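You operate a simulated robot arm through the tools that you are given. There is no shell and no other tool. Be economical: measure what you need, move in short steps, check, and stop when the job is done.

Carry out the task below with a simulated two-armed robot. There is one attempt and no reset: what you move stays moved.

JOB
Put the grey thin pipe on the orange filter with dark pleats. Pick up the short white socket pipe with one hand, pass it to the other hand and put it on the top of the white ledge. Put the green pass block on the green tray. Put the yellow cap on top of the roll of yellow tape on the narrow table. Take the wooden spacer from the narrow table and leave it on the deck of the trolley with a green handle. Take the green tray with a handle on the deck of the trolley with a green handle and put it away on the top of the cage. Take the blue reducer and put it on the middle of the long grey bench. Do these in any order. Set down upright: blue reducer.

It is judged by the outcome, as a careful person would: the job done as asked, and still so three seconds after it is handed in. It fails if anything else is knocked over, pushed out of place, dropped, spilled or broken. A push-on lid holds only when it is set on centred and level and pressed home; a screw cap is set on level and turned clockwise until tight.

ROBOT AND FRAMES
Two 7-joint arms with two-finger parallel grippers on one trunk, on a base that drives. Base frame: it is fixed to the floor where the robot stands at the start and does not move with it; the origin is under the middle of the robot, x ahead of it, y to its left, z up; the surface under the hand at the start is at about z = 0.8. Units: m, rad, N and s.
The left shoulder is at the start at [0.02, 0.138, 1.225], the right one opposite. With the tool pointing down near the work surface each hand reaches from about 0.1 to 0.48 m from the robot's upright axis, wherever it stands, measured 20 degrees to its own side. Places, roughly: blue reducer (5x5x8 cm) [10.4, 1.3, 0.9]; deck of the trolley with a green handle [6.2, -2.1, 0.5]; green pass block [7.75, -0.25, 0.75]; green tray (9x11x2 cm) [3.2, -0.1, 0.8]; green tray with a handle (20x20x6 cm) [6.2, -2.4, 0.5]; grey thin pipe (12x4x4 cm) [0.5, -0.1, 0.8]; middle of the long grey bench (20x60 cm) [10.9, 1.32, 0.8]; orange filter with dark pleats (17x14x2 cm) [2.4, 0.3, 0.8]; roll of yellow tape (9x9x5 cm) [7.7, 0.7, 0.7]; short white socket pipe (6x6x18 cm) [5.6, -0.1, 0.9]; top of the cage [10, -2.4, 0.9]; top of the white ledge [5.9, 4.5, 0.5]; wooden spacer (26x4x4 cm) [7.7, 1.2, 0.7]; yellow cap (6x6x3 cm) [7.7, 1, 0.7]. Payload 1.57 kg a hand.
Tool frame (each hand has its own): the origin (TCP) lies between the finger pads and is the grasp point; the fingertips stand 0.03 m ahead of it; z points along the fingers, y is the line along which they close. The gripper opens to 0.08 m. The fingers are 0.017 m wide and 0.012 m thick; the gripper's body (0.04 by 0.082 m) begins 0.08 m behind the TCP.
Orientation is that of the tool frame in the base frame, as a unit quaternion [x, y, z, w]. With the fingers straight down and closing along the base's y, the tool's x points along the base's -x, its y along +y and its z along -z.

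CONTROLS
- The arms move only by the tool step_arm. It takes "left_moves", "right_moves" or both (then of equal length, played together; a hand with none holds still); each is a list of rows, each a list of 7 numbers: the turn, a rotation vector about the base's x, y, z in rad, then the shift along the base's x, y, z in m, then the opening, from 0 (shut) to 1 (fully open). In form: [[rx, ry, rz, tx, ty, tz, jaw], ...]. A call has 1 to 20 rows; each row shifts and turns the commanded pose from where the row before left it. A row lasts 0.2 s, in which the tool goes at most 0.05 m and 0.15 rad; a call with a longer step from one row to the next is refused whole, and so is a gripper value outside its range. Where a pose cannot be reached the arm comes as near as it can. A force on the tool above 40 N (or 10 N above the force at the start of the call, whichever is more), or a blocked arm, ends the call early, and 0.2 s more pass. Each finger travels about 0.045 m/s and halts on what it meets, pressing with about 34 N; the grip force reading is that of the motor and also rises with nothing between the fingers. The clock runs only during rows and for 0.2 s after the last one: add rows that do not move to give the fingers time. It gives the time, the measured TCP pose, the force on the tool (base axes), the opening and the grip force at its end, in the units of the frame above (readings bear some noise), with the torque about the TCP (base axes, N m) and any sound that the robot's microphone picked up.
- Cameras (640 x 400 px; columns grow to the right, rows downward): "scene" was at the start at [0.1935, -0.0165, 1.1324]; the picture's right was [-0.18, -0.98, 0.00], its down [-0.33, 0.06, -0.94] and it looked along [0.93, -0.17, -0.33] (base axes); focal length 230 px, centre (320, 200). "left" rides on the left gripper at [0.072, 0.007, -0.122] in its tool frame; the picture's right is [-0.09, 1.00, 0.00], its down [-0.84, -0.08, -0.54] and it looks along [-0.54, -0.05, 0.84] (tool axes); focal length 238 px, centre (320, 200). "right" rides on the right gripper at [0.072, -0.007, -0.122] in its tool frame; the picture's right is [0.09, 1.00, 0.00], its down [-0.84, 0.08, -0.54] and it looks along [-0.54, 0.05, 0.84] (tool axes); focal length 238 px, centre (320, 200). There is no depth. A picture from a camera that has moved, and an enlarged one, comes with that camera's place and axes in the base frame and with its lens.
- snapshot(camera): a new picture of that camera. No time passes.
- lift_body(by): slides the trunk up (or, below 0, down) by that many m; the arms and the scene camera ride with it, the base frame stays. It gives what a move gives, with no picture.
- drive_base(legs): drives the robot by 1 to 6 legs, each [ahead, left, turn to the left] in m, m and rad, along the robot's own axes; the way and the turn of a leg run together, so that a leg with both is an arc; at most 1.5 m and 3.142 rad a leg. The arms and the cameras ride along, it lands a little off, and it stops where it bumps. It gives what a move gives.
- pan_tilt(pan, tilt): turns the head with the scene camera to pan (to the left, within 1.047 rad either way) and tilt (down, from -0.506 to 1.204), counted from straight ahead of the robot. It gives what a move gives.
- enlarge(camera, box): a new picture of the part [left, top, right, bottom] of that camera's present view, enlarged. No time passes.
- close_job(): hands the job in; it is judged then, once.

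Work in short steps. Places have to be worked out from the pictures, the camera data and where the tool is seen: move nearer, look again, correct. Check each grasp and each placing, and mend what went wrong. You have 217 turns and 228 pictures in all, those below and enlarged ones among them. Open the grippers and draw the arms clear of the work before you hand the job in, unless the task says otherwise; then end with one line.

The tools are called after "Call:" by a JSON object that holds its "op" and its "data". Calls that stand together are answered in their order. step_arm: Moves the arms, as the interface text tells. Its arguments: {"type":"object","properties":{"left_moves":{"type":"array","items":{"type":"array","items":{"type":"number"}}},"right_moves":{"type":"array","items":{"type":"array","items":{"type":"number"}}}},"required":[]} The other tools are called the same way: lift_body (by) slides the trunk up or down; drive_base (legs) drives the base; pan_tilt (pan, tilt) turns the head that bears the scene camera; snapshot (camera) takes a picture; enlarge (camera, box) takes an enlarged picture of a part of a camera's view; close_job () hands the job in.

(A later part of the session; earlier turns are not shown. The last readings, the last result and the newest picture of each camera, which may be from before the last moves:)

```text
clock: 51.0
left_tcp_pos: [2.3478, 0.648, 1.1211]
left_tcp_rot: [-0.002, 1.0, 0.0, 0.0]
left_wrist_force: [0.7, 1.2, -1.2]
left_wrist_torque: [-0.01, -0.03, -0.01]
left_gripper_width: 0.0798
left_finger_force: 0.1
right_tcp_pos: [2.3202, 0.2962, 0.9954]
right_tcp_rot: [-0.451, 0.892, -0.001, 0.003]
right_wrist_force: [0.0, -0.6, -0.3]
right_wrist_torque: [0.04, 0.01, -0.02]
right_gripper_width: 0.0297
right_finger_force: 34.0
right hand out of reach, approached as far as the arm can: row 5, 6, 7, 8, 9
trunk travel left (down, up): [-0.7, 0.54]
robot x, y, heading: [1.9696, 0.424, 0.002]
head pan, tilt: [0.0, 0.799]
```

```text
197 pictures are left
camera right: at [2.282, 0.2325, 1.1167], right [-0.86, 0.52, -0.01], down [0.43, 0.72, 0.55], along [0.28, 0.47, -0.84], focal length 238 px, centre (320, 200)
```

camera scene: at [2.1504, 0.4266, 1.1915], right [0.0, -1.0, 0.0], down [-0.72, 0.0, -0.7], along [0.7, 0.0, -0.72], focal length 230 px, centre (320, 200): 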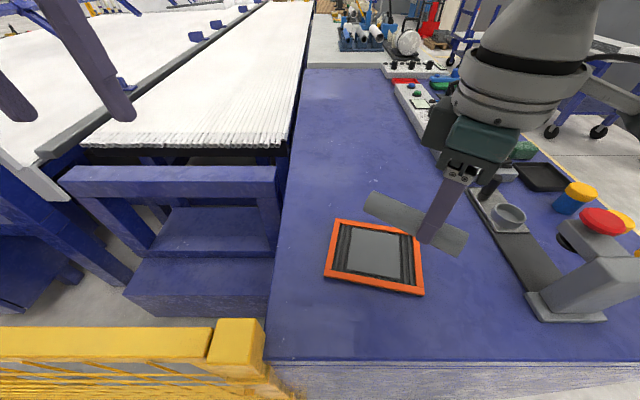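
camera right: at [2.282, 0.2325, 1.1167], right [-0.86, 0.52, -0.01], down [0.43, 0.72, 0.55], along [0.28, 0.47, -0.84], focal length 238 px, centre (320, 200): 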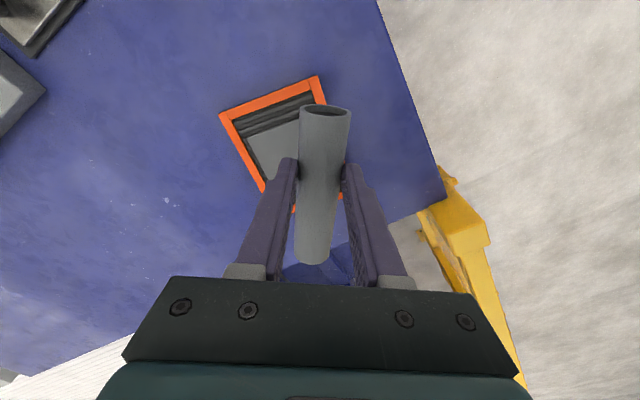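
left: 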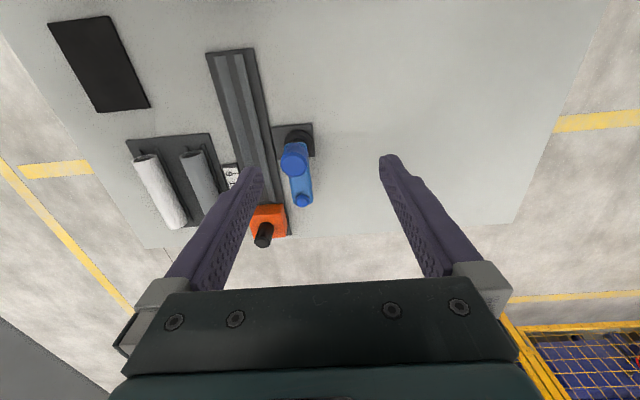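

Tool is level now but yaw saturates at 54°. I turn the base left by 0.44 rad to gain the rest, then recheck.

Call:
{"op": "drive_base", "data": {"legs": [[0, 0, 0.44]]}}

Call:
{"op": "step_arm", "data": {"right_moves": [[0, 0, 0, 0.009, -0.032, 0, 0], [0, 0, 0, 0.009, -0.032, 0, 0], [0, 0, 0, 0.009, -0.032, 0, 0], [0, 0, 0, 0.009, -0.032, 0, 0], [0, 0, 0, 0, 0, 0, 0]]}}

Call:
{"op": "snapshot", "data": {"camera": "right"}}

```text
clock: 52.7
left_tcp_pos: [2.2153, 0.7904, 1.1192]
left_tcp_rot: [-0.221, 0.975, 0.0, 0.0]
left_wrist_force: [-0.1, 0.9, 0.4]
left_wrist_torque: [0.0, 0.0, -0.01]
left_gripper_width: 0.08
left_finger_force: 0.1
right_tcp_pos: [2.3422, 0.459, 0.9961]
right_tcp_rot: [-0.636, 0.771, 0.0, 0.004]
right_wrist_force: [0.0, 0.3, -0.7]
right_wrist_torque: [-0.04, -0.01, 0.03]
right_gripper_width: 0.0297
right_finger_force: 34.5
trunk travel left (down, up): [-0.7, 0.54]
robot x, y, heading: [1.9692, 0.43, 0.447]
head pan, tilt: [0.0, 0.799]
```

```text
clock: 53.9
left_tcp_pos: [2.2153, 0.7901, 1.1198]
left_tcp_rot: [-0.22, 0.975, -0.001, 0.0]
left_wrist_force: [-0.8, -0.2, 1.0]
left_wrist_torque: [-0.01, -0.02, 0.01]
left_gripper_width: 0.0799
left_finger_force: 0.0
right_tcp_pos: [2.3515, 0.4249, 0.9965]
right_tcp_rot: [-0.636, 0.772, -0.001, 0.004]
right_wrist_force: [0.5, 0.2, 0.1]
right_wrist_torque: [-0.02, 0.0, 0.0]
right_gripper_width: 0.0299
right_finger_force: 33.6
right hand out of reach, approached as far as the arm can: row 2, 3, 4
trunk travel left (down, up): [-0.7, 0.54]
robot x, y, heading: [1.9659, 0.4284, 0.443]
head pan, tilt: [0.0, 0.799]
```

```text
196 pictures are left
camera right: at [2.3426, 0.3528, 1.1169], right [-0.99, 0.1, -0.01], down [0.08, 0.83, 0.55], along [0.06, 0.54, -0.84], focal length 238 px, centre (320, 200)
```

right: 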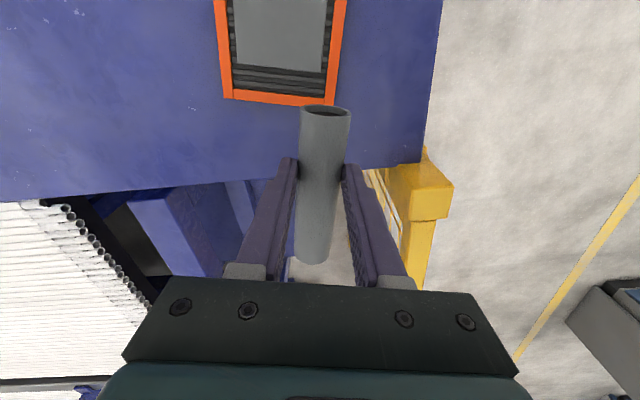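

Orientation is right (78.9°). I shift the base instead so the TCP comes over the filter centre.

Call:
{"op": "drive_base", "data": {"legs": [[-0.022, -0.099, 0]]}}

Call:
{"op": "pan_tilt", "data": {"pan": -0.4, "tilt": 0.9}}

Call:
{"op": "snapshot", "data": {"camera": "right"}}

Call:
{"op": "snapshot", "data": {"camera": "scene"}}

```text
clock: 55.0
left_tcp_pos: [2.2391, 0.6921, 1.1205]
left_tcp_rot: [-0.22, 0.976, 0.001, 0.0]
left_wrist_force: [-1.0, 0.6, 0.1]
left_wrist_torque: [-0.01, 0.03, -0.03]
left_gripper_width: 0.0801
left_finger_force: 0.1
right_tcp_pos: [2.3727, 0.3254, 0.9965]
right_tcp_rot: [-0.636, 0.772, -0.001, 0.003]
right_wrist_force: [-0.2, 0.2, -0.8]
right_wrist_torque: [0.0, 0.02, 0.0]
right_gripper_width: 0.0297
right_finger_force: 33.7
trunk travel left (down, up): [-0.7, 0.54]
robot x, y, heading: [1.9908, 0.3248, 0.44]
head pan, tilt: [0.0, 0.799]
```

```text
clock: 55.9
left_tcp_pos: [2.2406, 0.6909, 1.1205]
left_tcp_rot: [-0.219, 0.976, 0.0, 0.001]
left_wrist_force: [0.6, 0.0, -0.3]
left_wrist_torque: [0.0, 0.01, 0.01]
left_gripper_width: 0.08
left_finger_force: 0.1
right_tcp_pos: [2.3733, 0.3268, 0.9952]
right_tcp_rot: [-0.635, 0.772, 0.0, 0.003]
right_wrist_force: [-0.4, 0.0, -0.3]
right_wrist_torque: [-0.02, 0.0, -0.02]
right_gripper_width: 0.0298
right_finger_force: 33.9
trunk travel left (down, up): [-0.7, 0.54]
robot x, y, heading: [1.9913, 0.3277, 0.441]
head pan, tilt: [-0.4, 0.901]
```

```text
195 pictures are left
camera right: at [2.3655, 0.2539, 1.1168], right [-0.99, 0.1, -0.01], down [0.08, 0.83, 0.55], along [0.06, 0.54, -0.84], focal length 238 px, centre (320, 200)
```

right: 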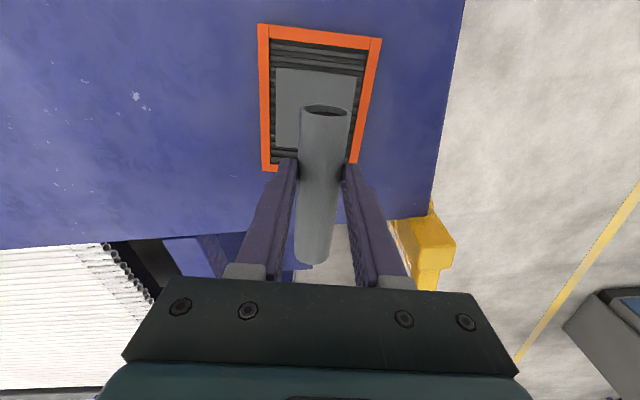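

```text
194 pictures are left
camera scene: at [2.1586, 0.3735, 1.1837], right [0.04, -1.0, 0.0], down [-0.78, -0.04, -0.62], along [0.62, 0.03, -0.78], focal length 230 px, centre (320, 200)
```

scene: 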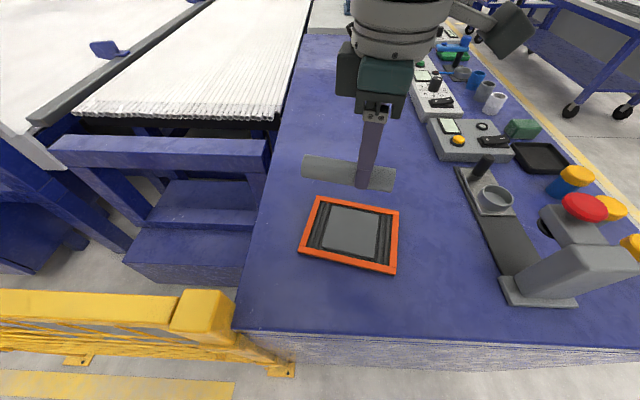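

Filter centre refines to about [2.376, 0.322]; the pipe's middle lies ~1.5 cm on the +y side of the TCP, so I shift −0.018 in y and lower by the trunk.

Call:
{"op": "step_arm", "data": {"right_moves": [[0, 0, 0, 0.001, -0.009, 0, 0], [0, 0, 0, 0, -0.009, 0, 0], [0, 0, 0, 0, 0, 0, 0]]}}

Call:
{"op": "lift_body", "data": {"by": -0.1}}

Call:
{"op": "snapshot", "data": {"camera": "scene"}}

Call:
{"op": "snapshot", "data": {"camera": "right"}}

```text
clock: 56.7
left_tcp_pos: [2.2409, 0.6912, 1.1207]
left_tcp_rot: [-0.22, 0.976, 0.0, 0.0]
left_wrist_force: [-0.5, 0.1, -0.1]
left_wrist_torque: [0.02, -0.04, 0.02]
left_gripper_width: 0.0802
left_finger_force: 0.1
right_tcp_pos: [2.3743, 0.3084, 0.995]
right_tcp_rot: [-0.634, 0.773, -0.001, 0.005]
right_wrist_force: [0.0, -0.1, -0.6]
right_wrist_torque: [-0.02, -0.01, 0.02]
right_gripper_width: 0.0297
right_finger_force: 33.5
trunk travel left (down, up): [-0.7, 0.54]
robot x, y, heading: [1.9941, 0.3241, 0.445]
head pan, tilt: [-0.4, 0.901]
```

```text
clock: 58.0
left_tcp_pos: [2.2402, 0.6908, 1.0202]
left_tcp_rot: [-0.22, 0.975, 0.0, 0.0]
left_wrist_force: [0.7, 0.2, 0.5]
left_wrist_torque: [-0.06, 0.0, -0.01]
left_gripper_width: 0.08
left_finger_force: 0.1
right_tcp_pos: [2.3727, 0.3071, 0.8955]
right_tcp_rot: [-0.635, 0.773, -0.001, 0.004]
right_wrist_force: [-0.7, 0.4, -1.1]
right_wrist_torque: [-0.01, 0.02, -0.01]
right_gripper_width: 0.0296
right_finger_force: 33.7
trunk travel left (down, up): [-0.6, 0.64]
robot x, y, heading: [1.9911, 0.33, 0.445]
head pan, tilt: [-0.4, 0.901]
```

```text
193 pictures are left
camera scene: at [2.1587, 0.3735, 1.0837], right [0.04, -1.0, 0.0], down [-0.78, -0.03, -0.62], along [0.62, 0.03, -0.78], focal length 230 px, centre (320, 200)
```

scene: 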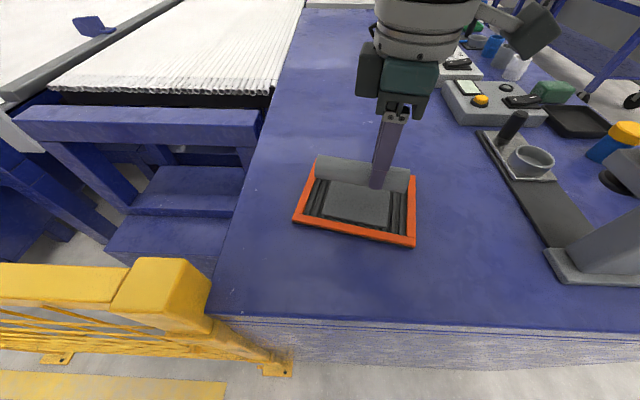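

```text
192 pictures are left
camera right: at [2.3656, 0.2357, 1.0164], right [-0.99, 0.1, -0.01], down [0.08, 0.83, 0.55], along [0.06, 0.54, -0.84], focal length 238 px, centre (320, 200)
```

right: 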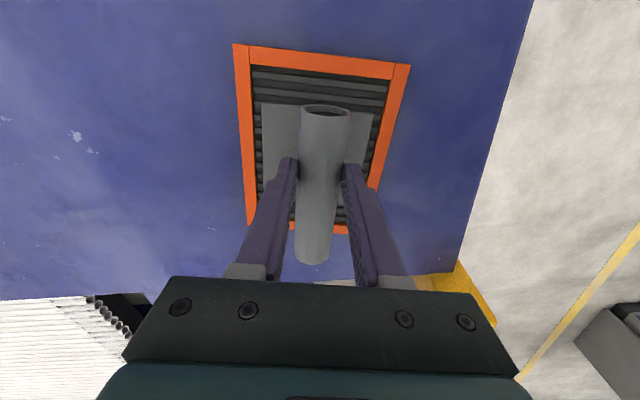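

Aligned well. Now descend in small steps to contact.

Call:
{"op": "step_arm", "data": {"right_moves": [[0, 0, 0, 0, 0, -0.01, 0], [0, 0, 0, 0, 0, -0.01, 0], [0, 0, 0, 0, 0, -0.005, 0], [0, 0, 0, 0, 0, 0, 0]]}}

Call:
{"op": "enlarge", "data": {"camera": "scene", "box": [270, 130, 450, 250]}}

```text
clock: 59.0
left_tcp_pos: [2.2395, 0.6913, 1.0201]
left_tcp_rot: [-0.22, 0.975, 0.0, 0.0]
left_wrist_force: [-0.9, 0.1, 0.1]
left_wrist_torque: [0.02, 0.0, 0.04]
left_gripper_width: 0.0799
left_finger_force: 0.0
right_tcp_pos: [2.3739, 0.3089, 0.8712]
right_tcp_rot: [-0.635, 0.773, -0.001, 0.004]
right_wrist_force: [1.1, -0.4, -1.1]
right_wrist_torque: [-0.01, 0.01, 0.02]
right_gripper_width: 0.0298
right_finger_force: 33.9
trunk travel left (down, up): [-0.6, 0.64]
robot x, y, heading: [1.9919, 0.3249, 0.442]
head pan, tilt: [-0.4, 0.901]
```

```text
3.33 times, centred on (360, 190) of scene
camera zoom: at [2.1586, 0.3735, 1.0836], right [0.04, -1.0, 0.0], down [-0.78, -0.03, -0.62], along [0.62, 0.03, -0.78], focal length 768 px, centre (187, 233)
```

zoom: 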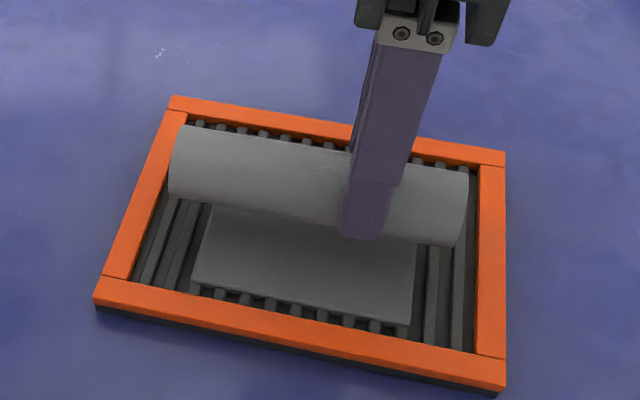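

The pipe sits inside the frame outline. I continue downward in 3 mm steps to feel contact.

Call:
{"op": "step_arm", "data": {"right_moves": [[0, 0, 0, 0, 0, -0.003, 0], [0, 0, 0, 0, 0, -0.003, 0], [0, 0, 0, 0, 0, -0.002, 0], [0, 0, 0, 0, 0, 0, 0]]}}

Call:
{"op": "enlarge", "data": {"camera": "scene", "box": [270, 130, 450, 250]}}

```text
clock: 60.0
left_tcp_pos: [2.2394, 0.6905, 1.02]
left_tcp_rot: [-0.22, 0.975, 0.0, 0.0]
left_wrist_force: [-0.5, 0.1, 0.9]
left_wrist_torque: [-0.01, -0.02, -0.01]
left_gripper_width: 0.0799
left_finger_force: 0.1
right_tcp_pos: [2.3741, 0.3084, 0.8626]
right_tcp_rot: [-0.635, 0.772, -0.002, 0.003]
right_wrist_force: [0.1, 1.2, 0.2]
right_wrist_torque: [-0.02, 0.0, 0.01]
right_gripper_width: 0.0296
right_finger_force: 34.6
trunk travel left (down, up): [-0.6, 0.64]
robot x, y, heading: [1.9915, 0.3294, 0.442]
head pan, tilt: [-0.4, 0.901]
```

```text
3.33 times, centred on (360, 190) of scene
camera zoom: at [2.1586, 0.3735, 1.0836], right [0.04, -1.0, 0.0], down [-0.78, -0.03, -0.62], along [0.62, 0.03, -0.78], focal length 768 px, centre (187, 233)
```

zoom: 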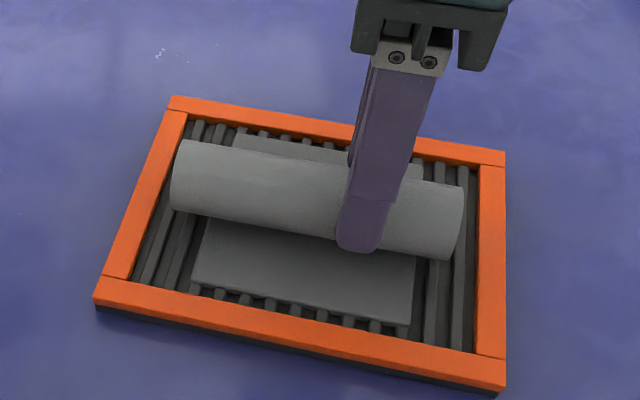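

Still no contact force; continue.

Call:
{"op": "step_arm", "data": {"right_moves": [[0, 0, 0, 0, 0, -0.003, 0], [0, 0, 0, 0, 0, -0.003, 0], [0, 0, 0, 0, 0, 0, 0]]}}

Call:
{"op": "step_arm", "data": {"right_moves": [[0, 0, 0, 0, 0, -0.003, 0], [0, 0, 0, 0, 0, 0, 0]]}}

Call:
{"op": "enlarge", "data": {"camera": "scene", "box": [270, 130, 450, 250]}}

```text
clock: 60.9
left_tcp_pos: [2.2406, 0.6887, 1.021]
left_tcp_rot: [-0.22, 0.976, -0.001, 0.0]
left_wrist_force: [0.0, -0.4, 0.3]
left_wrist_torque: [0.04, 0.02, 0.0]
left_gripper_width: 0.0801
left_finger_force: 0.1
right_tcp_pos: [2.3752, 0.3084, 0.8581]
right_tcp_rot: [-0.635, 0.773, -0.001, 0.005]
right_wrist_force: [-8.3, -3.1, 33.5]
right_wrist_torque: [-0.12, 0.26, 0.03]
right_gripper_width: 0.0297
right_finger_force: 33.9
trunk travel left (down, up): [-0.6, 0.64]
robot x, y, heading: [1.9887, 0.3283, 0.44]
head pan, tilt: [-0.4, 0.901]
```

```text
clock: 61.5
left_tcp_pos: [2.2394, 0.6906, 1.0212]
left_tcp_rot: [-0.22, 0.975, 0.0, 0.001]
left_wrist_force: [0.1, -0.1, -0.2]
left_wrist_torque: [0.0, -0.02, -0.01]
left_gripper_width: 0.0796
left_finger_force: 0.1
right_tcp_pos: [2.3768, 0.3095, 0.8543]
right_tcp_rot: [-0.634, 0.773, -0.001, 0.005]
right_wrist_force: [-4.8, 0.1, 33.3]
right_wrist_torque: [0.04, 0.17, 0.06]
right_gripper_width: 0.0295
right_finger_force: 33.6
trunk travel left (down, up): [-0.6, 0.64]
robot x, y, heading: [1.9921, 0.3267, 0.451]
head pan, tilt: [-0.4, 0.901]
```

```text
3.33 times, centred on (360, 190) of scene
camera zoom: at [2.1599, 0.3734, 1.084], right [0.04, -1.0, 0.0], down [-0.78, -0.03, -0.62], along [0.62, 0.03, -0.78], focal length 768 px, centre (187, 233)
```

zoom: 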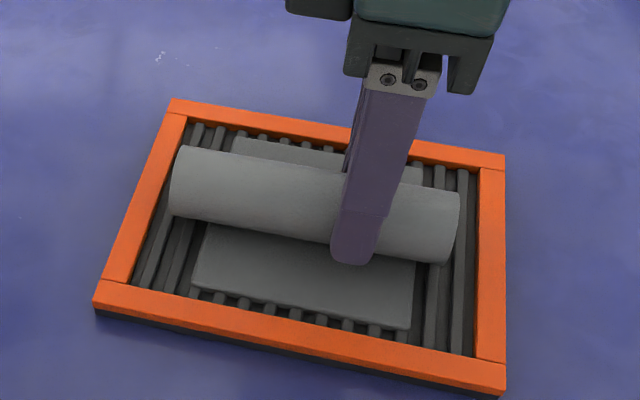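

Contact (33 N). I ease up slightly and open the fingers, then rise straight up.

Call:
{"op": "step_arm", "data": {"right_moves": [[0, 0, 0, -0.001, 0, 0.003, 0], [0, 0, 0, 0, 0, 0, 0], [0, 0, 0, 0, 0, 0, 0.42], [0, 0, 0, 0, 0, 0, 0.46], [0, 0, 0, 0, 0, 0, 0.6], [0, 0, 0, 0, 0, 0, 0.6], [0, 0, 0, 0, 0, 0.02, 0.6], [0, 0, 0, 0, 0, 0.03, 0.6], [0, 0, 0, 0, 0, 0.04, 0.6]]}}

Call:
{"op": "snapshot", "data": {"camera": "scene"}}

```text
clock: 63.5
left_tcp_pos: [2.2401, 0.691, 1.0197]
left_tcp_rot: [-0.22, 0.976, 0.001, 0.0]
left_wrist_force: [1.1, 0.1, -1.0]
left_wrist_torque: [0.0, -0.01, 0.0]
left_gripper_width: 0.08
left_finger_force: 0.1
right_tcp_pos: [2.373, 0.3076, 0.9366]
right_tcp_rot: [-0.634, 0.773, -0.003, 0.005]
right_wrist_force: [-0.1, -0.2, 0.5]
right_wrist_torque: [-0.02, -0.03, 0.0]
right_gripper_width: 0.0483
right_finger_force: 0.0
right hand out of reach, approached as far as the arm can: row 9
trunk travel left (down, up): [-0.6, 0.64]
robot x, y, heading: [1.9898, 0.3255, 0.446]
head pan, tilt: [-0.4, 0.901]
```

```text
188 pictures are left
camera scene: at [2.1585, 0.3735, 1.0836], right [0.04, -1.0, 0.0], down [-0.78, -0.03, -0.62], along [0.62, 0.03, -0.78], focal length 230 px, centre (320, 200)
```

scene: 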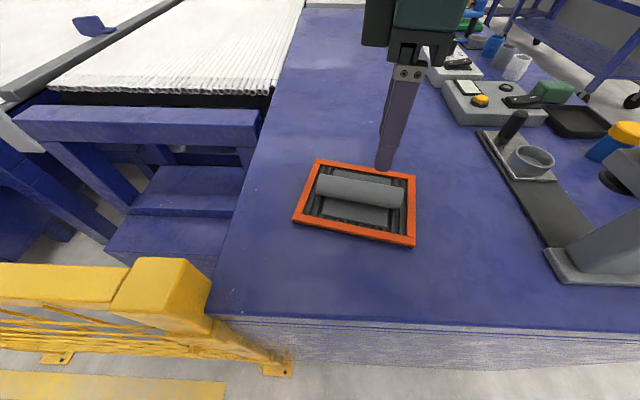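

The pipe lies in the filter. Now raise, back off, straighten, and head down the aisle on the right side of the bench; look first.

Call:
{"op": "lift_body", "data": {"by": 0.15}}

Call:
{"op": "drive_base", "data": {"legs": [[-0.35, 0, 0], [0, 0, -0.443], [0, -1.0, 0]]}}

Call:
{"op": "pan_tilt", "data": {"pan": 0.0, "tilt": 0.3}}

Call:
{"op": "snapshot", "data": {"camera": "scene"}}

```text
clock: 65.2
left_tcp_pos: [2.2396, 0.6908, 1.1709]
left_tcp_rot: [-0.22, 0.975, 0.0, 0.0]
left_wrist_force: [-0.2, 1.1, 0.2]
left_wrist_torque: [-0.03, -0.02, -0.01]
left_gripper_width: 0.08
left_finger_force: 0.0
right_tcp_pos: [2.372, 0.3072, 1.0855]
right_tcp_rot: [-0.634, 0.774, -0.003, 0.005]
right_wrist_force: [-0.3, -0.4, -0.6]
right_wrist_torque: [0.0, -0.04, -0.04]
right_gripper_width: 0.048
right_finger_force: 0.0
trunk travel left (down, up): [-0.75, 0.49]
robot x, y, heading: [1.9939, 0.3257, 0.446]
head pan, tilt: [-0.4, 0.901]
```

```text
clock: 73.6
left_tcp_pos: [2.0589, -0.604, 1.1698]
left_tcp_rot: [-0.008, 1.0, 0.0, 0.0]
left_wrist_force: [0.7, -0.2, -0.5]
left_wrist_torque: [0.01, -0.02, -0.02]
left_gripper_width: 0.0799
left_finger_force: 0.0
right_tcp_pos: [2.019, -1.0077, 1.0868]
right_tcp_rot: [-0.454, 0.891, -0.003, 0.003]
right_wrist_force: [0.4, 0.3, 0.2]
right_wrist_torque: [0.01, -0.02, 0.01]
right_gripper_width: 0.0478
right_finger_force: 0.1
trunk travel left (down, up): [-0.75, 0.49]
robot x, y, heading: [1.6797, -0.8301, 0.01]
head pan, tilt: [-0.4, 0.901]
```

```text
clock: 74.6
left_tcp_pos: [2.0582, -0.604, 1.1689]
left_tcp_rot: [-0.008, 1.0, 0.001, 0.0]
left_wrist_force: [0.0, -0.3, -0.1]
left_wrist_torque: [-0.02, 0.01, 0.01]
left_gripper_width: 0.08
left_finger_force: 0.0
right_tcp_pos: [2.0204, -1.0078, 1.0868]
right_tcp_rot: [-0.454, 0.891, -0.004, 0.003]
right_wrist_force: [-0.6, -0.3, -0.5]
right_wrist_torque: [0.03, 0.0, 0.01]
right_gripper_width: 0.0478
right_finger_force: 0.1
trunk travel left (down, up): [-0.75, 0.49]
robot x, y, heading: [1.6809, -0.8315, 0.011]
head pan, tilt: [0.0, 0.3]
```

```text
187 pictures are left
camera scene: at [1.8757, -0.8276, 1.2858], right [0.01, -1.0, 0.0], down [-0.3, 0.0, -0.95], along [0.95, 0.01, -0.3], focal length 230 px, centre (320, 200)
```

scene: 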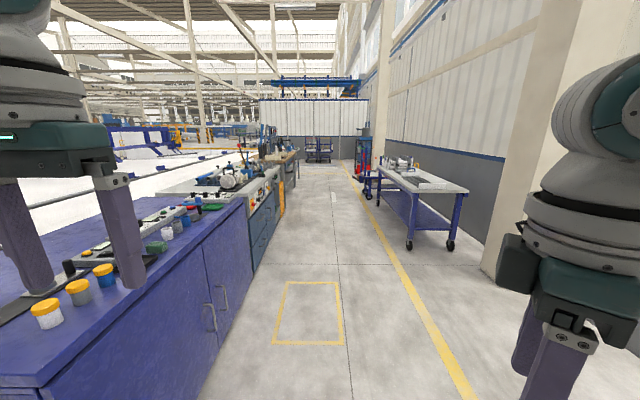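

Aisle is clear. I restore the right hand's yaw and drive ahead to about x=4.7.

Call:
{"op": "step_arm", "data": {"right_moves": [[0, 0, -0.135, 0, 0, 0, 1], [0, 0, -0.135, 0, 0, 0, 1], [0, 0, -0.135, 0, 0, 0, 1], [0, 0, -0.135, 0, 0, 0, 1], [0, 0, -0.135, 0, 0, 0, 1], [0, 0, -0.135, 0, 0, 0, 1], [0, 0, -0.135, 0, 0, 0, 1]]}}

Call:
{"op": "drive_base", "data": {"legs": [[1.5, 0, -0.01], [1.5, 0, 0]]}}

Call:
{"op": "pan_tilt", "data": {"pan": 0.5, "tilt": 0.4}}

Call:
{"op": "snapshot", "data": {"camera": "scene"}}

```text
clock: 76.2
left_tcp_pos: [2.0581, -0.6037, 1.1707]
left_tcp_rot: [-0.007, 1.0, 0.0, 0.001]
left_wrist_force: [-1.3, 0.0, 0.3]
left_wrist_torque: [-0.01, 0.01, 0.01]
left_gripper_width: 0.0799
left_finger_force: 0.2
right_tcp_pos: [2.0201, -1.0071, 1.0877]
right_tcp_rot: [0.002, 1.0, -0.004, 0.003]
right_wrist_force: [0.5, 0.4, -0.2]
right_wrist_torque: [-0.04, 0.01, 0.03]
right_gripper_width: 0.0801
right_finger_force: 0.0
trunk travel left (down, up): [-0.75, 0.49]
robot x, y, heading: [1.6792, -0.8321, 0.016]
head pan, tilt: [0.0, 0.3]
```

```text
clock: 90.8
left_tcp_pos: [5.0856, -0.5853, 1.1701]
left_tcp_rot: [0.003, 1.0, 0.0, 0.0]
left_wrist_force: [-0.3, 0.1, -1.1]
left_wrist_torque: [0.0, 0.02, 0.0]
left_gripper_width: 0.08
left_finger_force: 0.0
right_tcp_pos: [5.0391, -0.9897, 1.087]
right_tcp_rot: [0.01, 1.0, -0.005, 0.002]
right_wrist_force: [0.2, 0.0, 0.1]
right_wrist_torque: [0.0, 0.01, 0.05]
right_gripper_width: 0.0802
right_finger_force: 0.2
trunk travel left (down, up): [-0.75, 0.49]
robot x, y, heading: [4.7014, -0.8075, -0.005]
head pan, tilt: [0.0, 0.3]
```

```text
clock: 91.7
left_tcp_pos: [5.0869, -0.5845, 1.17]
left_tcp_rot: [0.003, 1.0, 0.0, 0.0]
left_wrist_force: [-0.2, -0.1, -0.1]
left_wrist_torque: [0.01, -0.01, -0.03]
left_gripper_width: 0.0802
left_finger_force: 0.0
right_tcp_pos: [5.0392, -0.9898, 1.0864]
right_tcp_rot: [0.011, 1.0, -0.005, 0.002]
right_wrist_force: [0.4, -0.7, -1.1]
right_wrist_torque: [0.01, -0.03, 0.02]
right_gripper_width: 0.0798
right_finger_force: 0.1
trunk travel left (down, up): [-0.75, 0.49]
robot x, y, heading: [4.7045, -0.8032, -0.005]
head pan, tilt: [0.499, 0.4]
```

```text
186 pictures are left
camera scene: at [4.887, -0.762, 1.2767], right [0.47, -0.88, 0.0], down [-0.34, -0.18, -0.92], along [0.81, 0.44, -0.39], focal length 230 px, centre (320, 200)
```

scene: 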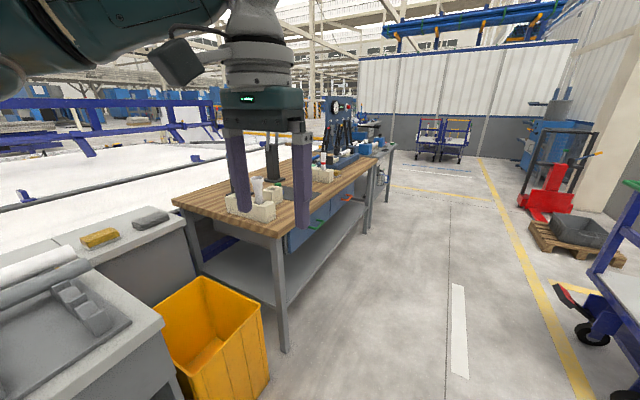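

The wooden workbench holds a white pipe in a holder near [5.6, -0.05]. I drive alongside, turn to face it and look.

Call:
{"op": "drive_base", "data": {"legs": [[0.88, -0.08, 0], [0, 0, 1.571]]}}

Call:
{"op": "pan_tilt", "data": {"pan": 0.0, "tilt": 0.6}}

Call:
{"op": "snapshot", "data": {"camera": "scene"}}

```text
clock: 100.2
left_tcp_pos: [5.3822, -0.5084, 1.1696]
left_tcp_rot: [-0.702, 0.712, 0.0, 0.0]
left_wrist_force: [-0.1, -0.4, -0.2]
left_wrist_torque: [0.02, 0.0, -0.02]
left_gripper_width: 0.0801
left_finger_force: 0.0
right_tcp_pos: [5.7847, -0.5574, 1.0869]
right_tcp_rot: [-0.697, 0.717, -0.003, 0.005]
right_wrist_force: [0.2, 0.7, 0.7]
right_wrist_torque: [0.02, 0.01, 0.02]
right_gripper_width: 0.08
right_finger_force: 0.0
trunk travel left (down, up): [-0.75, 0.49]
robot x, y, heading: [5.6013, -0.8938, 1.552]
head pan, tilt: [0.499, 0.4]
```

```text
clock: 101.2
left_tcp_pos: [5.3809, -0.5078, 1.1694]
left_tcp_rot: [-0.702, 0.712, 0.0, 0.0]
left_wrist_force: [0.9, 0.0, 0.7]
left_wrist_torque: [-0.02, -0.01, 0.01]
left_gripper_width: 0.0801
left_finger_force: 0.0
right_tcp_pos: [5.7838, -0.5588, 1.0862]
right_tcp_rot: [-0.696, 0.718, -0.003, 0.005]
right_wrist_force: [-0.2, -0.9, 0.3]
right_wrist_torque: [0.02, 0.0, 0.0]
right_gripper_width: 0.0799
right_finger_force: 0.0
trunk travel left (down, up): [-0.75, 0.49]
robot x, y, heading: [5.597, -0.8917, 1.562]
head pan, tilt: [0.0, 0.6]
```

```text
185 pictures are left
camera scene: at [5.6027, -0.7038, 1.2585], right [1.0, -0.01, 0.0], down [-0.01, -0.56, -0.83], along [0.01, 0.83, -0.56], focal length 230 px, centre (320, 200)
```

scene: 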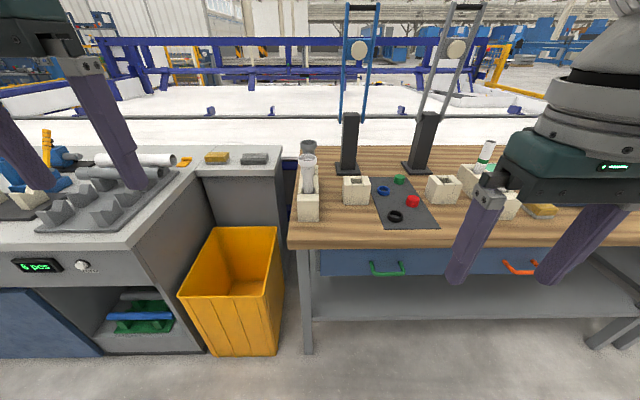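

Call:
{"op": "enlarge", "data": {"camera": "scene", "box": [280, 130, 440, 240]}}

Call:
{"op": "enlarge", "data": {"camera": "scene", "box": [420, 120, 580, 230]}}

```text
3.64 times, centred on (360, 185) of scene
camera zoom: at [5.6027, -0.7038, 1.2585], right [1.0, -0.01, 0.0], down [-0.01, -0.56, -0.83], along [0.01, 0.83, -0.56], focal length 838 px, centre (174, 254)
```

zoom: 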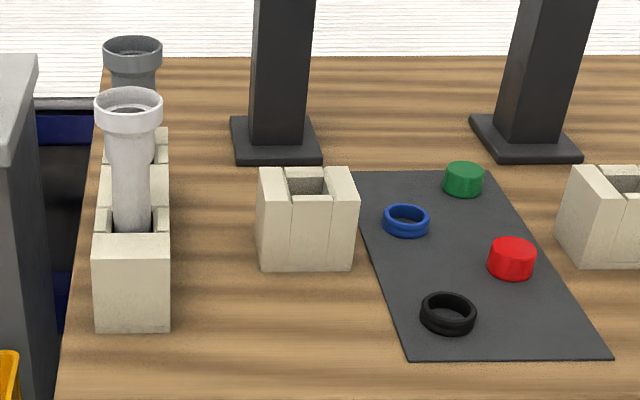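

```text
3.64 times, centred on (500, 175) of scene
camera zoom: at [5.6027, -0.7038, 1.2585], right [1.0, -0.01, 0.0], down [-0.01, -0.56, -0.83], along [0.01, 0.83, -0.56], focal length 838 px, centre (-334, 291)
```

zoom: 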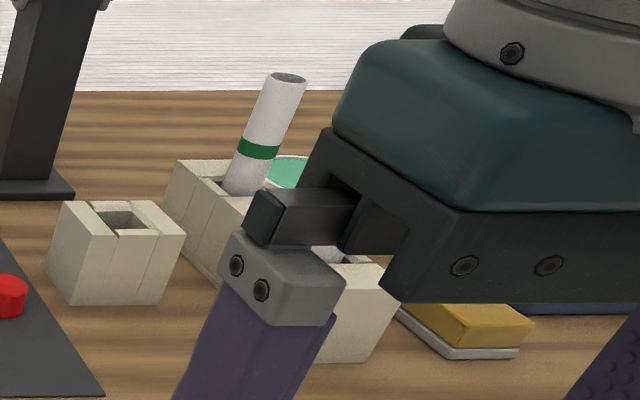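

The white socket pipe stands in the left rack at about [5.575, -0.085], socket up, top ≈0.99. I'll grip the socket ring from above with the left hand; first pull the right hand back and drive closer with the pipe on my left side.

Call:
{"op": "step_arm", "data": {"right_moves": [[0, 0, 0, 0.03, -0.035, 0, 1], [0, 0, 0, 0.03, -0.035, 0, 1], [0, 0, 0, 0.0, -0.035, 0, 1]]}}

Call:
{"op": "drive_base", "data": {"legs": [[0.36, -0.09, 0.005]]}}

Call:
{"op": "pan_tilt", "data": {"pan": 0.3, "tilt": 0.7}}

Call:
{"op": "snapshot", "data": {"camera": "scene"}}

Call:
{"op": "snapshot", "data": {"camera": "left"}}

```text
clock: 102.0
left_tcp_pos: [5.3819, -0.5073, 1.1705]
left_tcp_rot: [-0.702, 0.712, 0.0, -0.001]
left_wrist_force: [1.3, -1.0, -0.2]
left_wrist_torque: [-0.01, -0.04, -0.01]
left_gripper_width: 0.08
left_finger_force: 0.0
right_tcp_pos: [5.8453, -0.6636, 1.087]
right_tcp_rot: [-0.697, 0.717, -0.001, 0.006]
right_wrist_force: [-0.2, -0.3, -0.4]
right_wrist_torque: [0.01, 0.02, -0.01]
right_gripper_width: 0.0799
right_finger_force: 0.0
trunk travel left (down, up): [-0.75, 0.49]
robot x, y, heading: [5.5987, -0.8951, 1.554]
head pan, tilt: [0.0, 0.6]
```

```text
clock: 104.3
left_tcp_pos: [5.478, -0.1487, 1.1705]
left_tcp_rot: [-0.701, 0.713, -0.001, -0.001]
left_wrist_force: [-0.2, -0.4, 0.1]
left_wrist_torque: [-0.02, 0.01, -0.03]
left_gripper_width: 0.08
left_finger_force: 0.1
right_tcp_pos: [5.9399, -0.305, 1.0859]
right_tcp_rot: [-0.696, 0.718, -0.002, 0.005]
right_wrist_force: [0.3, 0.3, 0.5]
right_wrist_torque: [0.01, -0.01, -0.01]
right_gripper_width: 0.0802
right_finger_force: 0.0
trunk travel left (down, up): [-0.75, 0.49]
robot x, y, heading: [5.6949, -0.5337, 1.557]
head pan, tilt: [0.0, 0.6]
```

```text
clock: 105.1
left_tcp_pos: [5.4772, -0.1477, 1.1692]
left_tcp_rot: [-0.701, 0.713, -0.001, -0.001]
left_wrist_force: [-0.8, -0.3, 0.2]
left_wrist_torque: [-0.02, 0.0, 0.01]
left_gripper_width: 0.0802
left_finger_force: 0.1
right_tcp_pos: [5.9389, -0.3058, 1.0854]
right_tcp_rot: [-0.696, 0.718, -0.003, 0.005]
right_wrist_force: [0.1, 0.4, 0.6]
right_wrist_torque: [0.0, 0.03, 0.02]
right_gripper_width: 0.0803
right_finger_force: 0.3
trunk travel left (down, up): [-0.75, 0.49]
robot x, y, heading: [5.6933, -0.5326, 1.552]
head pan, tilt: [0.3, 0.7]
```

```text
182 pictures are left
camera scene: at [5.6731, -0.3512, 1.2498], right [0.96, 0.28, 0.0], down [0.18, -0.62, -0.77], along [-0.21, 0.73, -0.64], focal length 230 px, centre (320, 200)
```

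scene: 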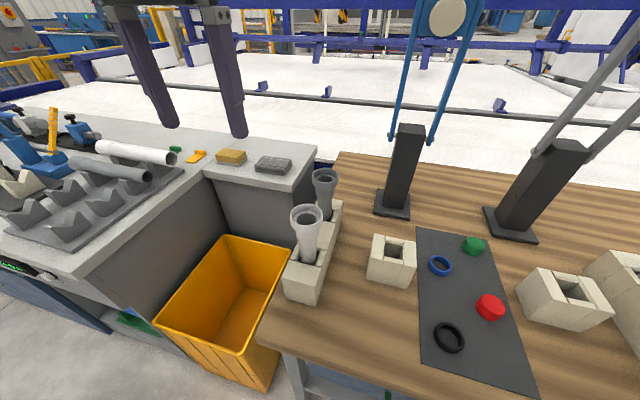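

```text
181 pictures are left
camera left: at [5.4694, -0.22, 1.2924], right [-0.99, 0.11, 0.0], down [0.09, 0.84, 0.54], along [0.06, 0.54, -0.84], focal length 238 px, centre (320, 200)
```

left: 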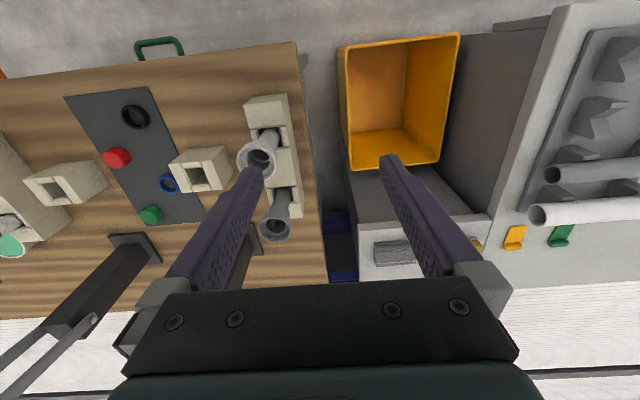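

Triangulated ring centre: [5.575, -0.095], top z≈0.975. I move the left hand above it and check.

Call:
{"op": "step_arm", "data": {"left_moves": [[0, 0, 0, 0.0245, 0.013, -0.015, 1], [0, 0, 0, 0.0245, 0.013, -0.015, 1], [0, 0, 0, 0.0245, 0.013, -0.015, 1], [0, 0, 0, 0.0245, 0.013, -0.015, 1], [0, 0, 0, 0, 0, -0.03, 1], [0, 0, 0, 0, 0, 0, 1]]}}

Call:
{"op": "snapshot", "data": {"camera": "left"}}

Call:
{"op": "snapshot", "data": {"camera": "scene"}}

```text
clock: 106.5
left_tcp_pos: [5.5752, -0.0971, 1.0813]
left_tcp_rot: [-0.701, 0.713, 0.0, 0.0]
left_wrist_force: [0.5, -0.6, 0.1]
left_wrist_torque: [-0.04, 0.01, -0.02]
left_gripper_width: 0.0798
left_finger_force: 0.1
right_tcp_pos: [5.9398, -0.3049, 1.0867]
right_tcp_rot: [-0.696, 0.718, -0.002, 0.005]
right_wrist_force: [0.4, 0.1, -0.5]
right_wrist_torque: [-0.02, 0.03, 0.03]
right_gripper_width: 0.0799
right_finger_force: 0.0
trunk travel left (down, up): [-0.75, 0.49]
robot x, y, heading: [5.693, -0.533, 1.551]
head pan, tilt: [0.3, 0.7]
```

```text
180 pictures are left
camera left: at [5.5672, -0.168, 1.2027], right [-0.99, 0.11, 0.0], down [0.09, 0.84, 0.54], along [0.06, 0.54, -0.84], focal length 238 px, centre (320, 200)
```

left: 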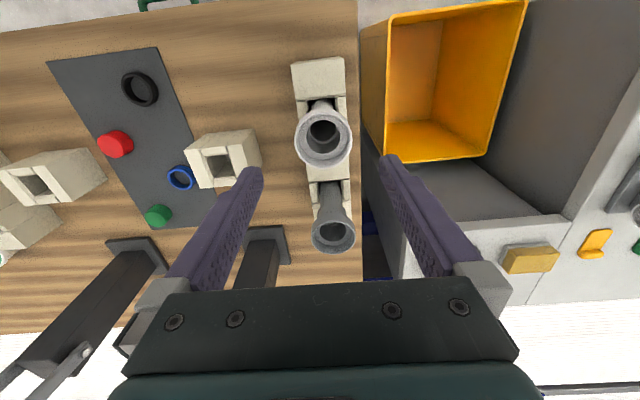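

```text
179 pictures are left
camera scene: at [5.6731, -0.3512, 1.2498], right [0.96, 0.28, 0.0], down [0.18, -0.62, -0.76], along [-0.21, 0.73, -0.64], focal length 230 px, centre (320, 200)
```

scene: 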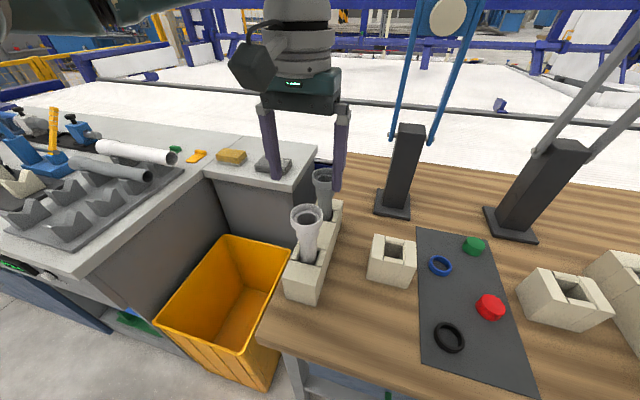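

Ring is centred under the hand (x −3 mm). Descend around the ring and close.

Call:
{"op": "step_arm", "data": {"left_moves": [[0, 0, 0, -0.003, 0.001, -0.03, 1], [0, 0, 0, 0, 0, -0.03, 1], [0, 0, 0, 0, 0, -0.03, 1], [0, 0, 0, 0, 0, -0.025, 1], [0, 0, 0, 0, 0, 0, 1]]}}

Call:
{"op": "snapshot", "data": {"camera": "left"}}

Call:
{"op": "enlarge", "data": {"camera": "scene", "box": [230, 130, 390, 310]}}

```text
clock: 107.7
left_tcp_pos: [5.572, -0.0982, 0.9661]
left_tcp_rot: [-0.7, 0.714, 0.0, 0.0]
left_wrist_force: [0.3, -0.2, 0.2]
left_wrist_torque: [-0.01, 0.04, 0.0]
left_gripper_width: 0.0799
left_finger_force: 0.1
left hand out of reach, approached as far as the arm can: row 4
right_tcp_pos: [5.9406, -0.305, 1.0866]
right_tcp_rot: [-0.695, 0.719, -0.003, 0.005]
right_wrist_force: [0.4, -0.3, 0.2]
right_wrist_torque: [-0.01, 0.02, 0.0]
right_gripper_width: 0.0799
right_finger_force: 0.0
trunk travel left (down, up): [-0.75, 0.49]
robot x, y, heading: [5.6937, -0.5333, 1.554]
head pan, tilt: [0.3, 0.7]
```

```text
178 pictures are left
camera left: at [5.564, -0.1709, 1.0875], right [-0.99, 0.11, 0.0], down [0.09, 0.84, 0.54], along [0.06, 0.54, -0.84], focal length 238 px, centre (320, 200)
```

left: 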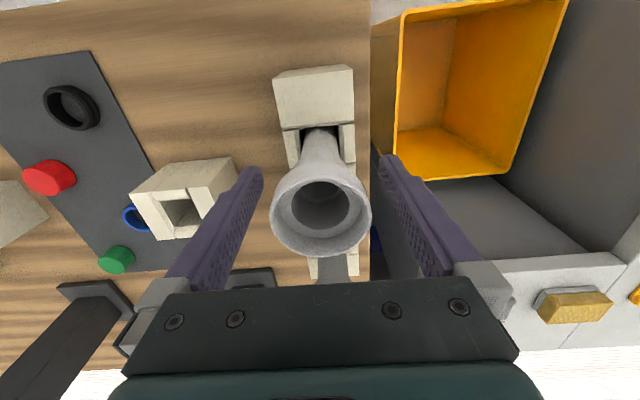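

```text
2.22 times, centred on (310, 220) of scene
camera zoom: at [5.6731, -0.3512, 1.2498], right [0.96, 0.28, 0.0], down [0.18, -0.62, -0.76], along [-0.21, 0.73, -0.64], focal length 512 px, centre (342, 156)
```

zoom: 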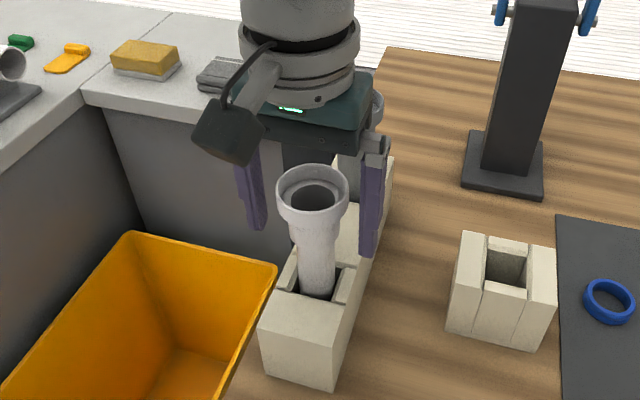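

The ring sits between the fingers. Close the left gripper and lift.

Call:
{"op": "step_arm", "data": {"left_moves": [[0, 0, 0, 0, 0, 0, 0.7], [0, 0, 0, 0, 0, 0, 0.5], [0, 0, 0, 0, 0, 0, 0.3], [0, 0, 0, 0, 0, 0, 0.2], [0, 0, 0, 0, 0, 0, 0.2]]}}

Call:
{"op": "step_arm", "data": {"left_moves": [[0, 0, 0, 0, 0, 0.01, 0.0], [0, 0, 0, 0, 0, 0.02, 0.0], [0, 0, 0, 0, 0, 0.03, 0.0], [0, 0, 0, 0, 0, 0.03, 0.0], [0, 0, 0, 0, -0.01, 0.03, 0.0], [0, 0, 0, 0, 0, 0, 0]]}}

Call:
{"op": "snapshot", "data": {"camera": "scene"}}

```text
clock: 108.9
left_tcp_pos: [5.5712, -0.0996, 0.9659]
left_tcp_rot: [-0.701, 0.713, 0.0, 0.0]
left_wrist_force: [0.7, -0.6, -0.4]
left_wrist_torque: [0.02, 0.01, 0.02]
left_gripper_width: 0.0531
left_finger_force: 34.1
right_tcp_pos: [5.9395, -0.3055, 1.0854]
right_tcp_rot: [-0.696, 0.718, -0.002, 0.004]
right_wrist_force: [0.4, -1.1, 0.7]
right_wrist_torque: [0.01, -0.02, -0.02]
right_gripper_width: 0.0802
right_finger_force: 0.0
trunk travel left (down, up): [-0.75, 0.49]
robot x, y, heading: [5.6928, -0.532, 1.553]
head pan, tilt: [0.3, 0.7]
```

```text
clock: 110.3
left_tcp_pos: [5.5708, -0.1088, 1.0849]
left_tcp_rot: [-0.701, 0.713, -0.001, -0.001]
left_wrist_force: [-0.5, 0.2, -0.3]
left_wrist_torque: [-0.02, 0.0, -0.01]
left_gripper_width: 0.0534
left_finger_force: 34.2
right_tcp_pos: [5.9411, -0.3042, 1.0849]
right_tcp_rot: [-0.696, 0.718, -0.003, 0.005]
right_wrist_force: [0.5, 0.0, -0.7]
right_wrist_torque: [-0.01, 0.0, -0.01]
right_gripper_width: 0.0799
right_finger_force: 0.1
trunk travel left (down, up): [-0.75, 0.49]
robot x, y, heading: [5.6939, -0.5348, 1.55]
head pan, tilt: [0.3, 0.7]
```

```text
176 pictures are left
camera scene: at [5.6731, -0.3512, 1.2498], right [0.96, 0.28, 0.0], down [0.18, -0.62, -0.76], along [-0.21, 0.73, -0.64], focal length 230 px, centre (320, 200)
```

scene: 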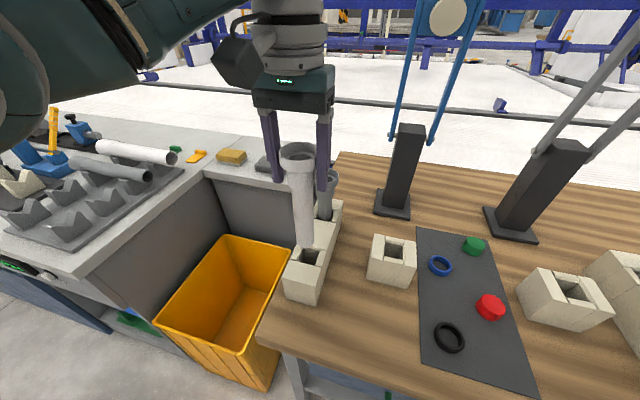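

The pipe is held and out. I lift the trunk a bit and back off from the bench for the hand-over.

Call:
{"op": "lift_body", "data": {"by": 0.1}}

Call:
{"op": "drive_base", "data": {"legs": [[-0.4, 0, 0.018]]}}

Call:
{"op": "snapshot", "data": {"camera": "scene"}}

```text
clock: 111.7
left_tcp_pos: [5.5718, -0.1076, 1.1852]
left_tcp_rot: [-0.701, 0.713, 0.0, 0.0]
left_wrist_force: [-0.1, 0.2, -1.2]
left_wrist_torque: [-0.02, -0.02, 0.02]
left_gripper_width: 0.0533
left_finger_force: 33.6
right_tcp_pos: [5.9413, -0.305, 1.1864]
right_tcp_rot: [-0.696, 0.718, -0.003, 0.005]
right_wrist_force: [0.1, 0.7, 1.0]
right_wrist_torque: [0.01, 0.0, 0.01]
right_gripper_width: 0.0797
right_finger_force: 0.0
trunk travel left (down, up): [-0.85, 0.39]
robot x, y, heading: [5.6918, -0.5334, 1.561]
head pan, tilt: [0.3, 0.7]
```

```text
clock: 114.2
left_tcp_pos: [5.5625, -0.5076, 1.1845]
left_tcp_rot: [-0.705, 0.709, 0.0, 0.0]
left_wrist_force: [-0.1, -1.3, -0.2]
left_wrist_torque: [0.01, 0.0, 0.0]
left_gripper_width: 0.0529
left_finger_force: 34.2
right_tcp_pos: [5.9338, -0.7009, 1.186]
right_tcp_rot: [-0.699, 0.716, -0.002, 0.005]
right_wrist_force: [0.5, 0.7, -0.2]
right_wrist_torque: [-0.01, 0.02, 0.06]
right_gripper_width: 0.08
right_finger_force: 0.0
trunk travel left (down, up): [-0.85, 0.39]
robot x, y, heading: [5.6904, -0.9318, 1.563]
head pan, tilt: [0.3, 0.7]
```

```text
175 pictures are left
camera scene: at [5.6665, -0.7503, 1.3498], right [0.96, 0.29, 0.0], down [0.19, -0.62, -0.76], along [-0.22, 0.73, -0.64], focal length 230 px, centre (320, 200)
```

scene: 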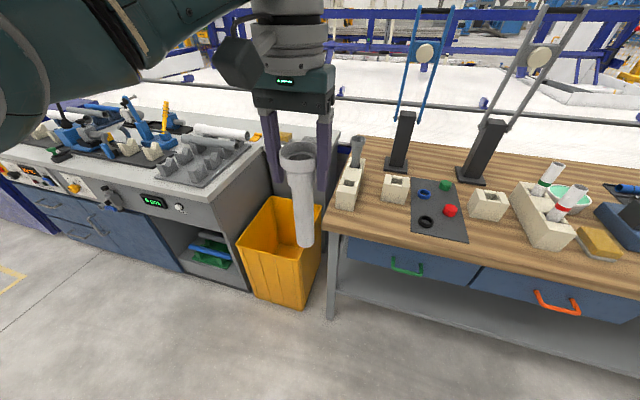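

The pipe hangs clear of everything. I now pitch the right hand to point forward (fingers horizontal) at a lower height beside it, and bring the pipe a little forward with the left.

Call:
{"op": "step_arm", "data": {"right_moves": [[0.1428, 0, 0, -0.008, 0.016, -0.009, 1], [0.1428, 0, 0, -0.008, 0.016, -0.009, 1], [0.1428, 0, 0, -0.008, 0.016, -0.009, 1], [0.1428, 0, 0, -0.008, 0.016, -0.009, 1], [0.1428, 0, 0, -0.008, 0.016, -0.009, 1], [0.1428, 0, 0, -0.008, 0.016, -0.009, 1], [0.1428, 0, 0, -0.008, 0.016, -0.009, 1], [0.1428, 0, 0, -0.008, 0.016, -0.009, 1], [0.1428, 0, 0, -0.008, 0.016, -0.009, 1], [0.1428, 0, 0, -0.008, 0.016, -0.009, 1], [0.1428, 0, 0, -0.008, 0.016, -0.009, 1], [0, 0, 0, 0, 0, 0, 1]]}}

Call:
{"op": "pan_tilt", "data": {"pan": 0.0, "tilt": 0.7}}

Call:
{"op": "snapshot", "data": {"camera": "scene"}}

```text
clock: 116.8
left_tcp_pos: [5.562, -0.5076, 1.1851]
left_tcp_rot: [-0.705, 0.71, 0.0, 0.0]
left_wrist_force: [0.2, -0.2, -0.6]
left_wrist_torque: [-0.04, -0.01, -0.02]
left_gripper_width: 0.0531
left_finger_force: 34.2
right_tcp_pos: [5.902, -0.6379, 1.1531]
right_tcp_rot: [-0.669, 0.687, 0.199, 0.201]
right_wrist_force: [-0.1, 0.1, -0.3]
right_wrist_torque: [-0.01, 0.01, -0.02]
right_gripper_width: 0.08
right_finger_force: 0.0
right hand out of reach, approached as far as the arm can: row 5, 6, 7, 8, 9, 10, 11
trunk travel left (down, up): [-0.85, 0.39]
robot x, y, heading: [5.6903, -0.9305, 1.567]
head pan, tilt: [0.3, 0.7]
```

```text
clock: 117.5
left_tcp_pos: [5.5622, -0.5079, 1.1849]
left_tcp_rot: [-0.705, 0.709, 0.0, 0.0]
left_wrist_force: [0.1, -0.1, -1.2]
left_wrist_torque: [0.01, -0.01, -0.02]
left_gripper_width: 0.0531
left_finger_force: 34.3
right_tcp_pos: [5.9021, -0.6388, 1.1528]
right_tcp_rot: [-0.67, 0.687, 0.197, 0.2]
right_wrist_force: [0.0, 0.5, 0.2]
right_wrist_torque: [-0.01, -0.01, 0.02]
right_gripper_width: 0.0801
right_finger_force: 0.1
trunk travel left (down, up): [-0.85, 0.39]
robot x, y, heading: [5.6858, -0.9315, 1.564]
head pan, tilt: [0.0, 0.7]
```

```text
174 pictures are left
camera scene: at [5.6916, -0.7467, 1.3498], right [1.0, -0.01, 0.0], down [0.0, -0.64, -0.76], along [0.01, 0.76, -0.64], focal length 230 px, centre (320, 200)
```

scene: 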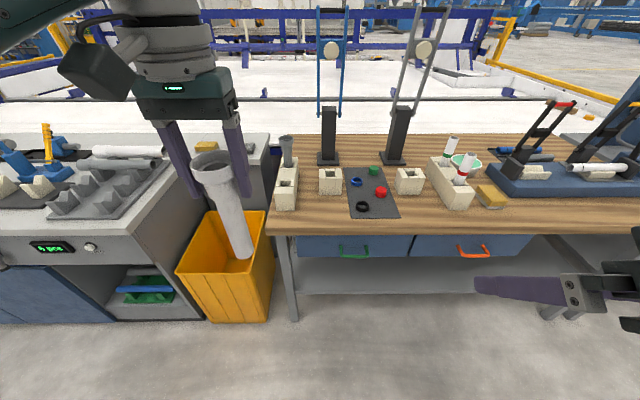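

Pitch stalled since the hand is too near the body. I move it forward first, then finish the pitch.

Call:
{"op": "step_arm", "data": {"right_moves": [[0, 0, 0, 0, 0.04, 0, 1], [0, 0, 0, 0, 0.04, 0, 1], [0, 0, 0, 0, 0.04, 0, 1], [0.1428, 0, 0, 0, 0.02, -0.01, 1], [0.1428, 0, 0, 0, 0.02, -0.01, 1], [0.1428, 0, 0, 0, 0.02, -0.01, 1], [0.1428, 0, 0, 0, 0.02, -0.01, 1], [0.1428, 0, 0, 0, 0.01, -0.01, 1], [0.1428, 0, 0, 0, 0.01, -0.01, 1], [0.1428, 0, 0, 0, 0, -0.01, 1], [0, 0, 0, 0, 0, 0, 1]]}}

Call:
{"op": "snapshot", "data": {"camera": "scene"}}

```text
clock: 120.0
left_tcp_pos: [5.5638, -0.5075, 1.1857]
left_tcp_rot: [-0.704, 0.71, 0.0, 0.0]
left_wrist_force: [0.1, -0.3, -1.0]
left_wrist_torque: [0.01, -0.01, 0.01]
left_gripper_width: 0.0532
left_finger_force: 34.0
right_tcp_pos: [5.9017, -0.4893, 1.1382]
right_tcp_rot: [-0.647, 0.665, 0.262, 0.264]
right_wrist_force: [-0.2, -0.1, -0.5]
right_wrist_torque: [0.01, -0.01, 0.0]
right_gripper_width: 0.0801
right_finger_force: 0.1
right hand out of reach, approached as far as the arm can: row 5, 6, 7, 8, 9, 10
trunk travel left (down, up): [-0.85, 0.39]
robot x, y, heading: [5.6894, -0.9338, 1.559]
head pan, tilt: [0.0, 0.7]
```

```text
173 pictures are left
camera scene: at [5.6917, -0.7467, 1.3498], right [1.0, -0.01, 0.0], down [0.0, -0.64, -0.76], along [0.01, 0.76, -0.64], focal length 230 px, centre (320, 200)
```

scene: 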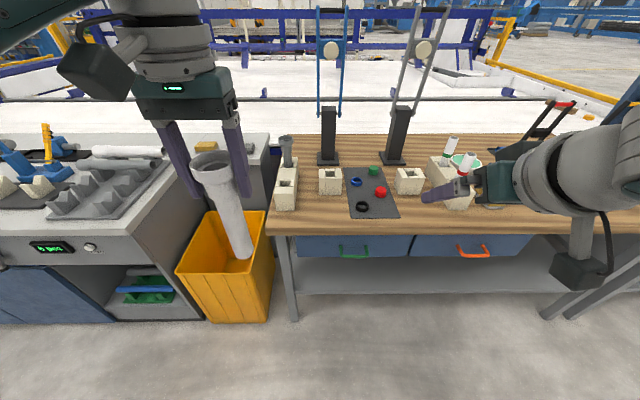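

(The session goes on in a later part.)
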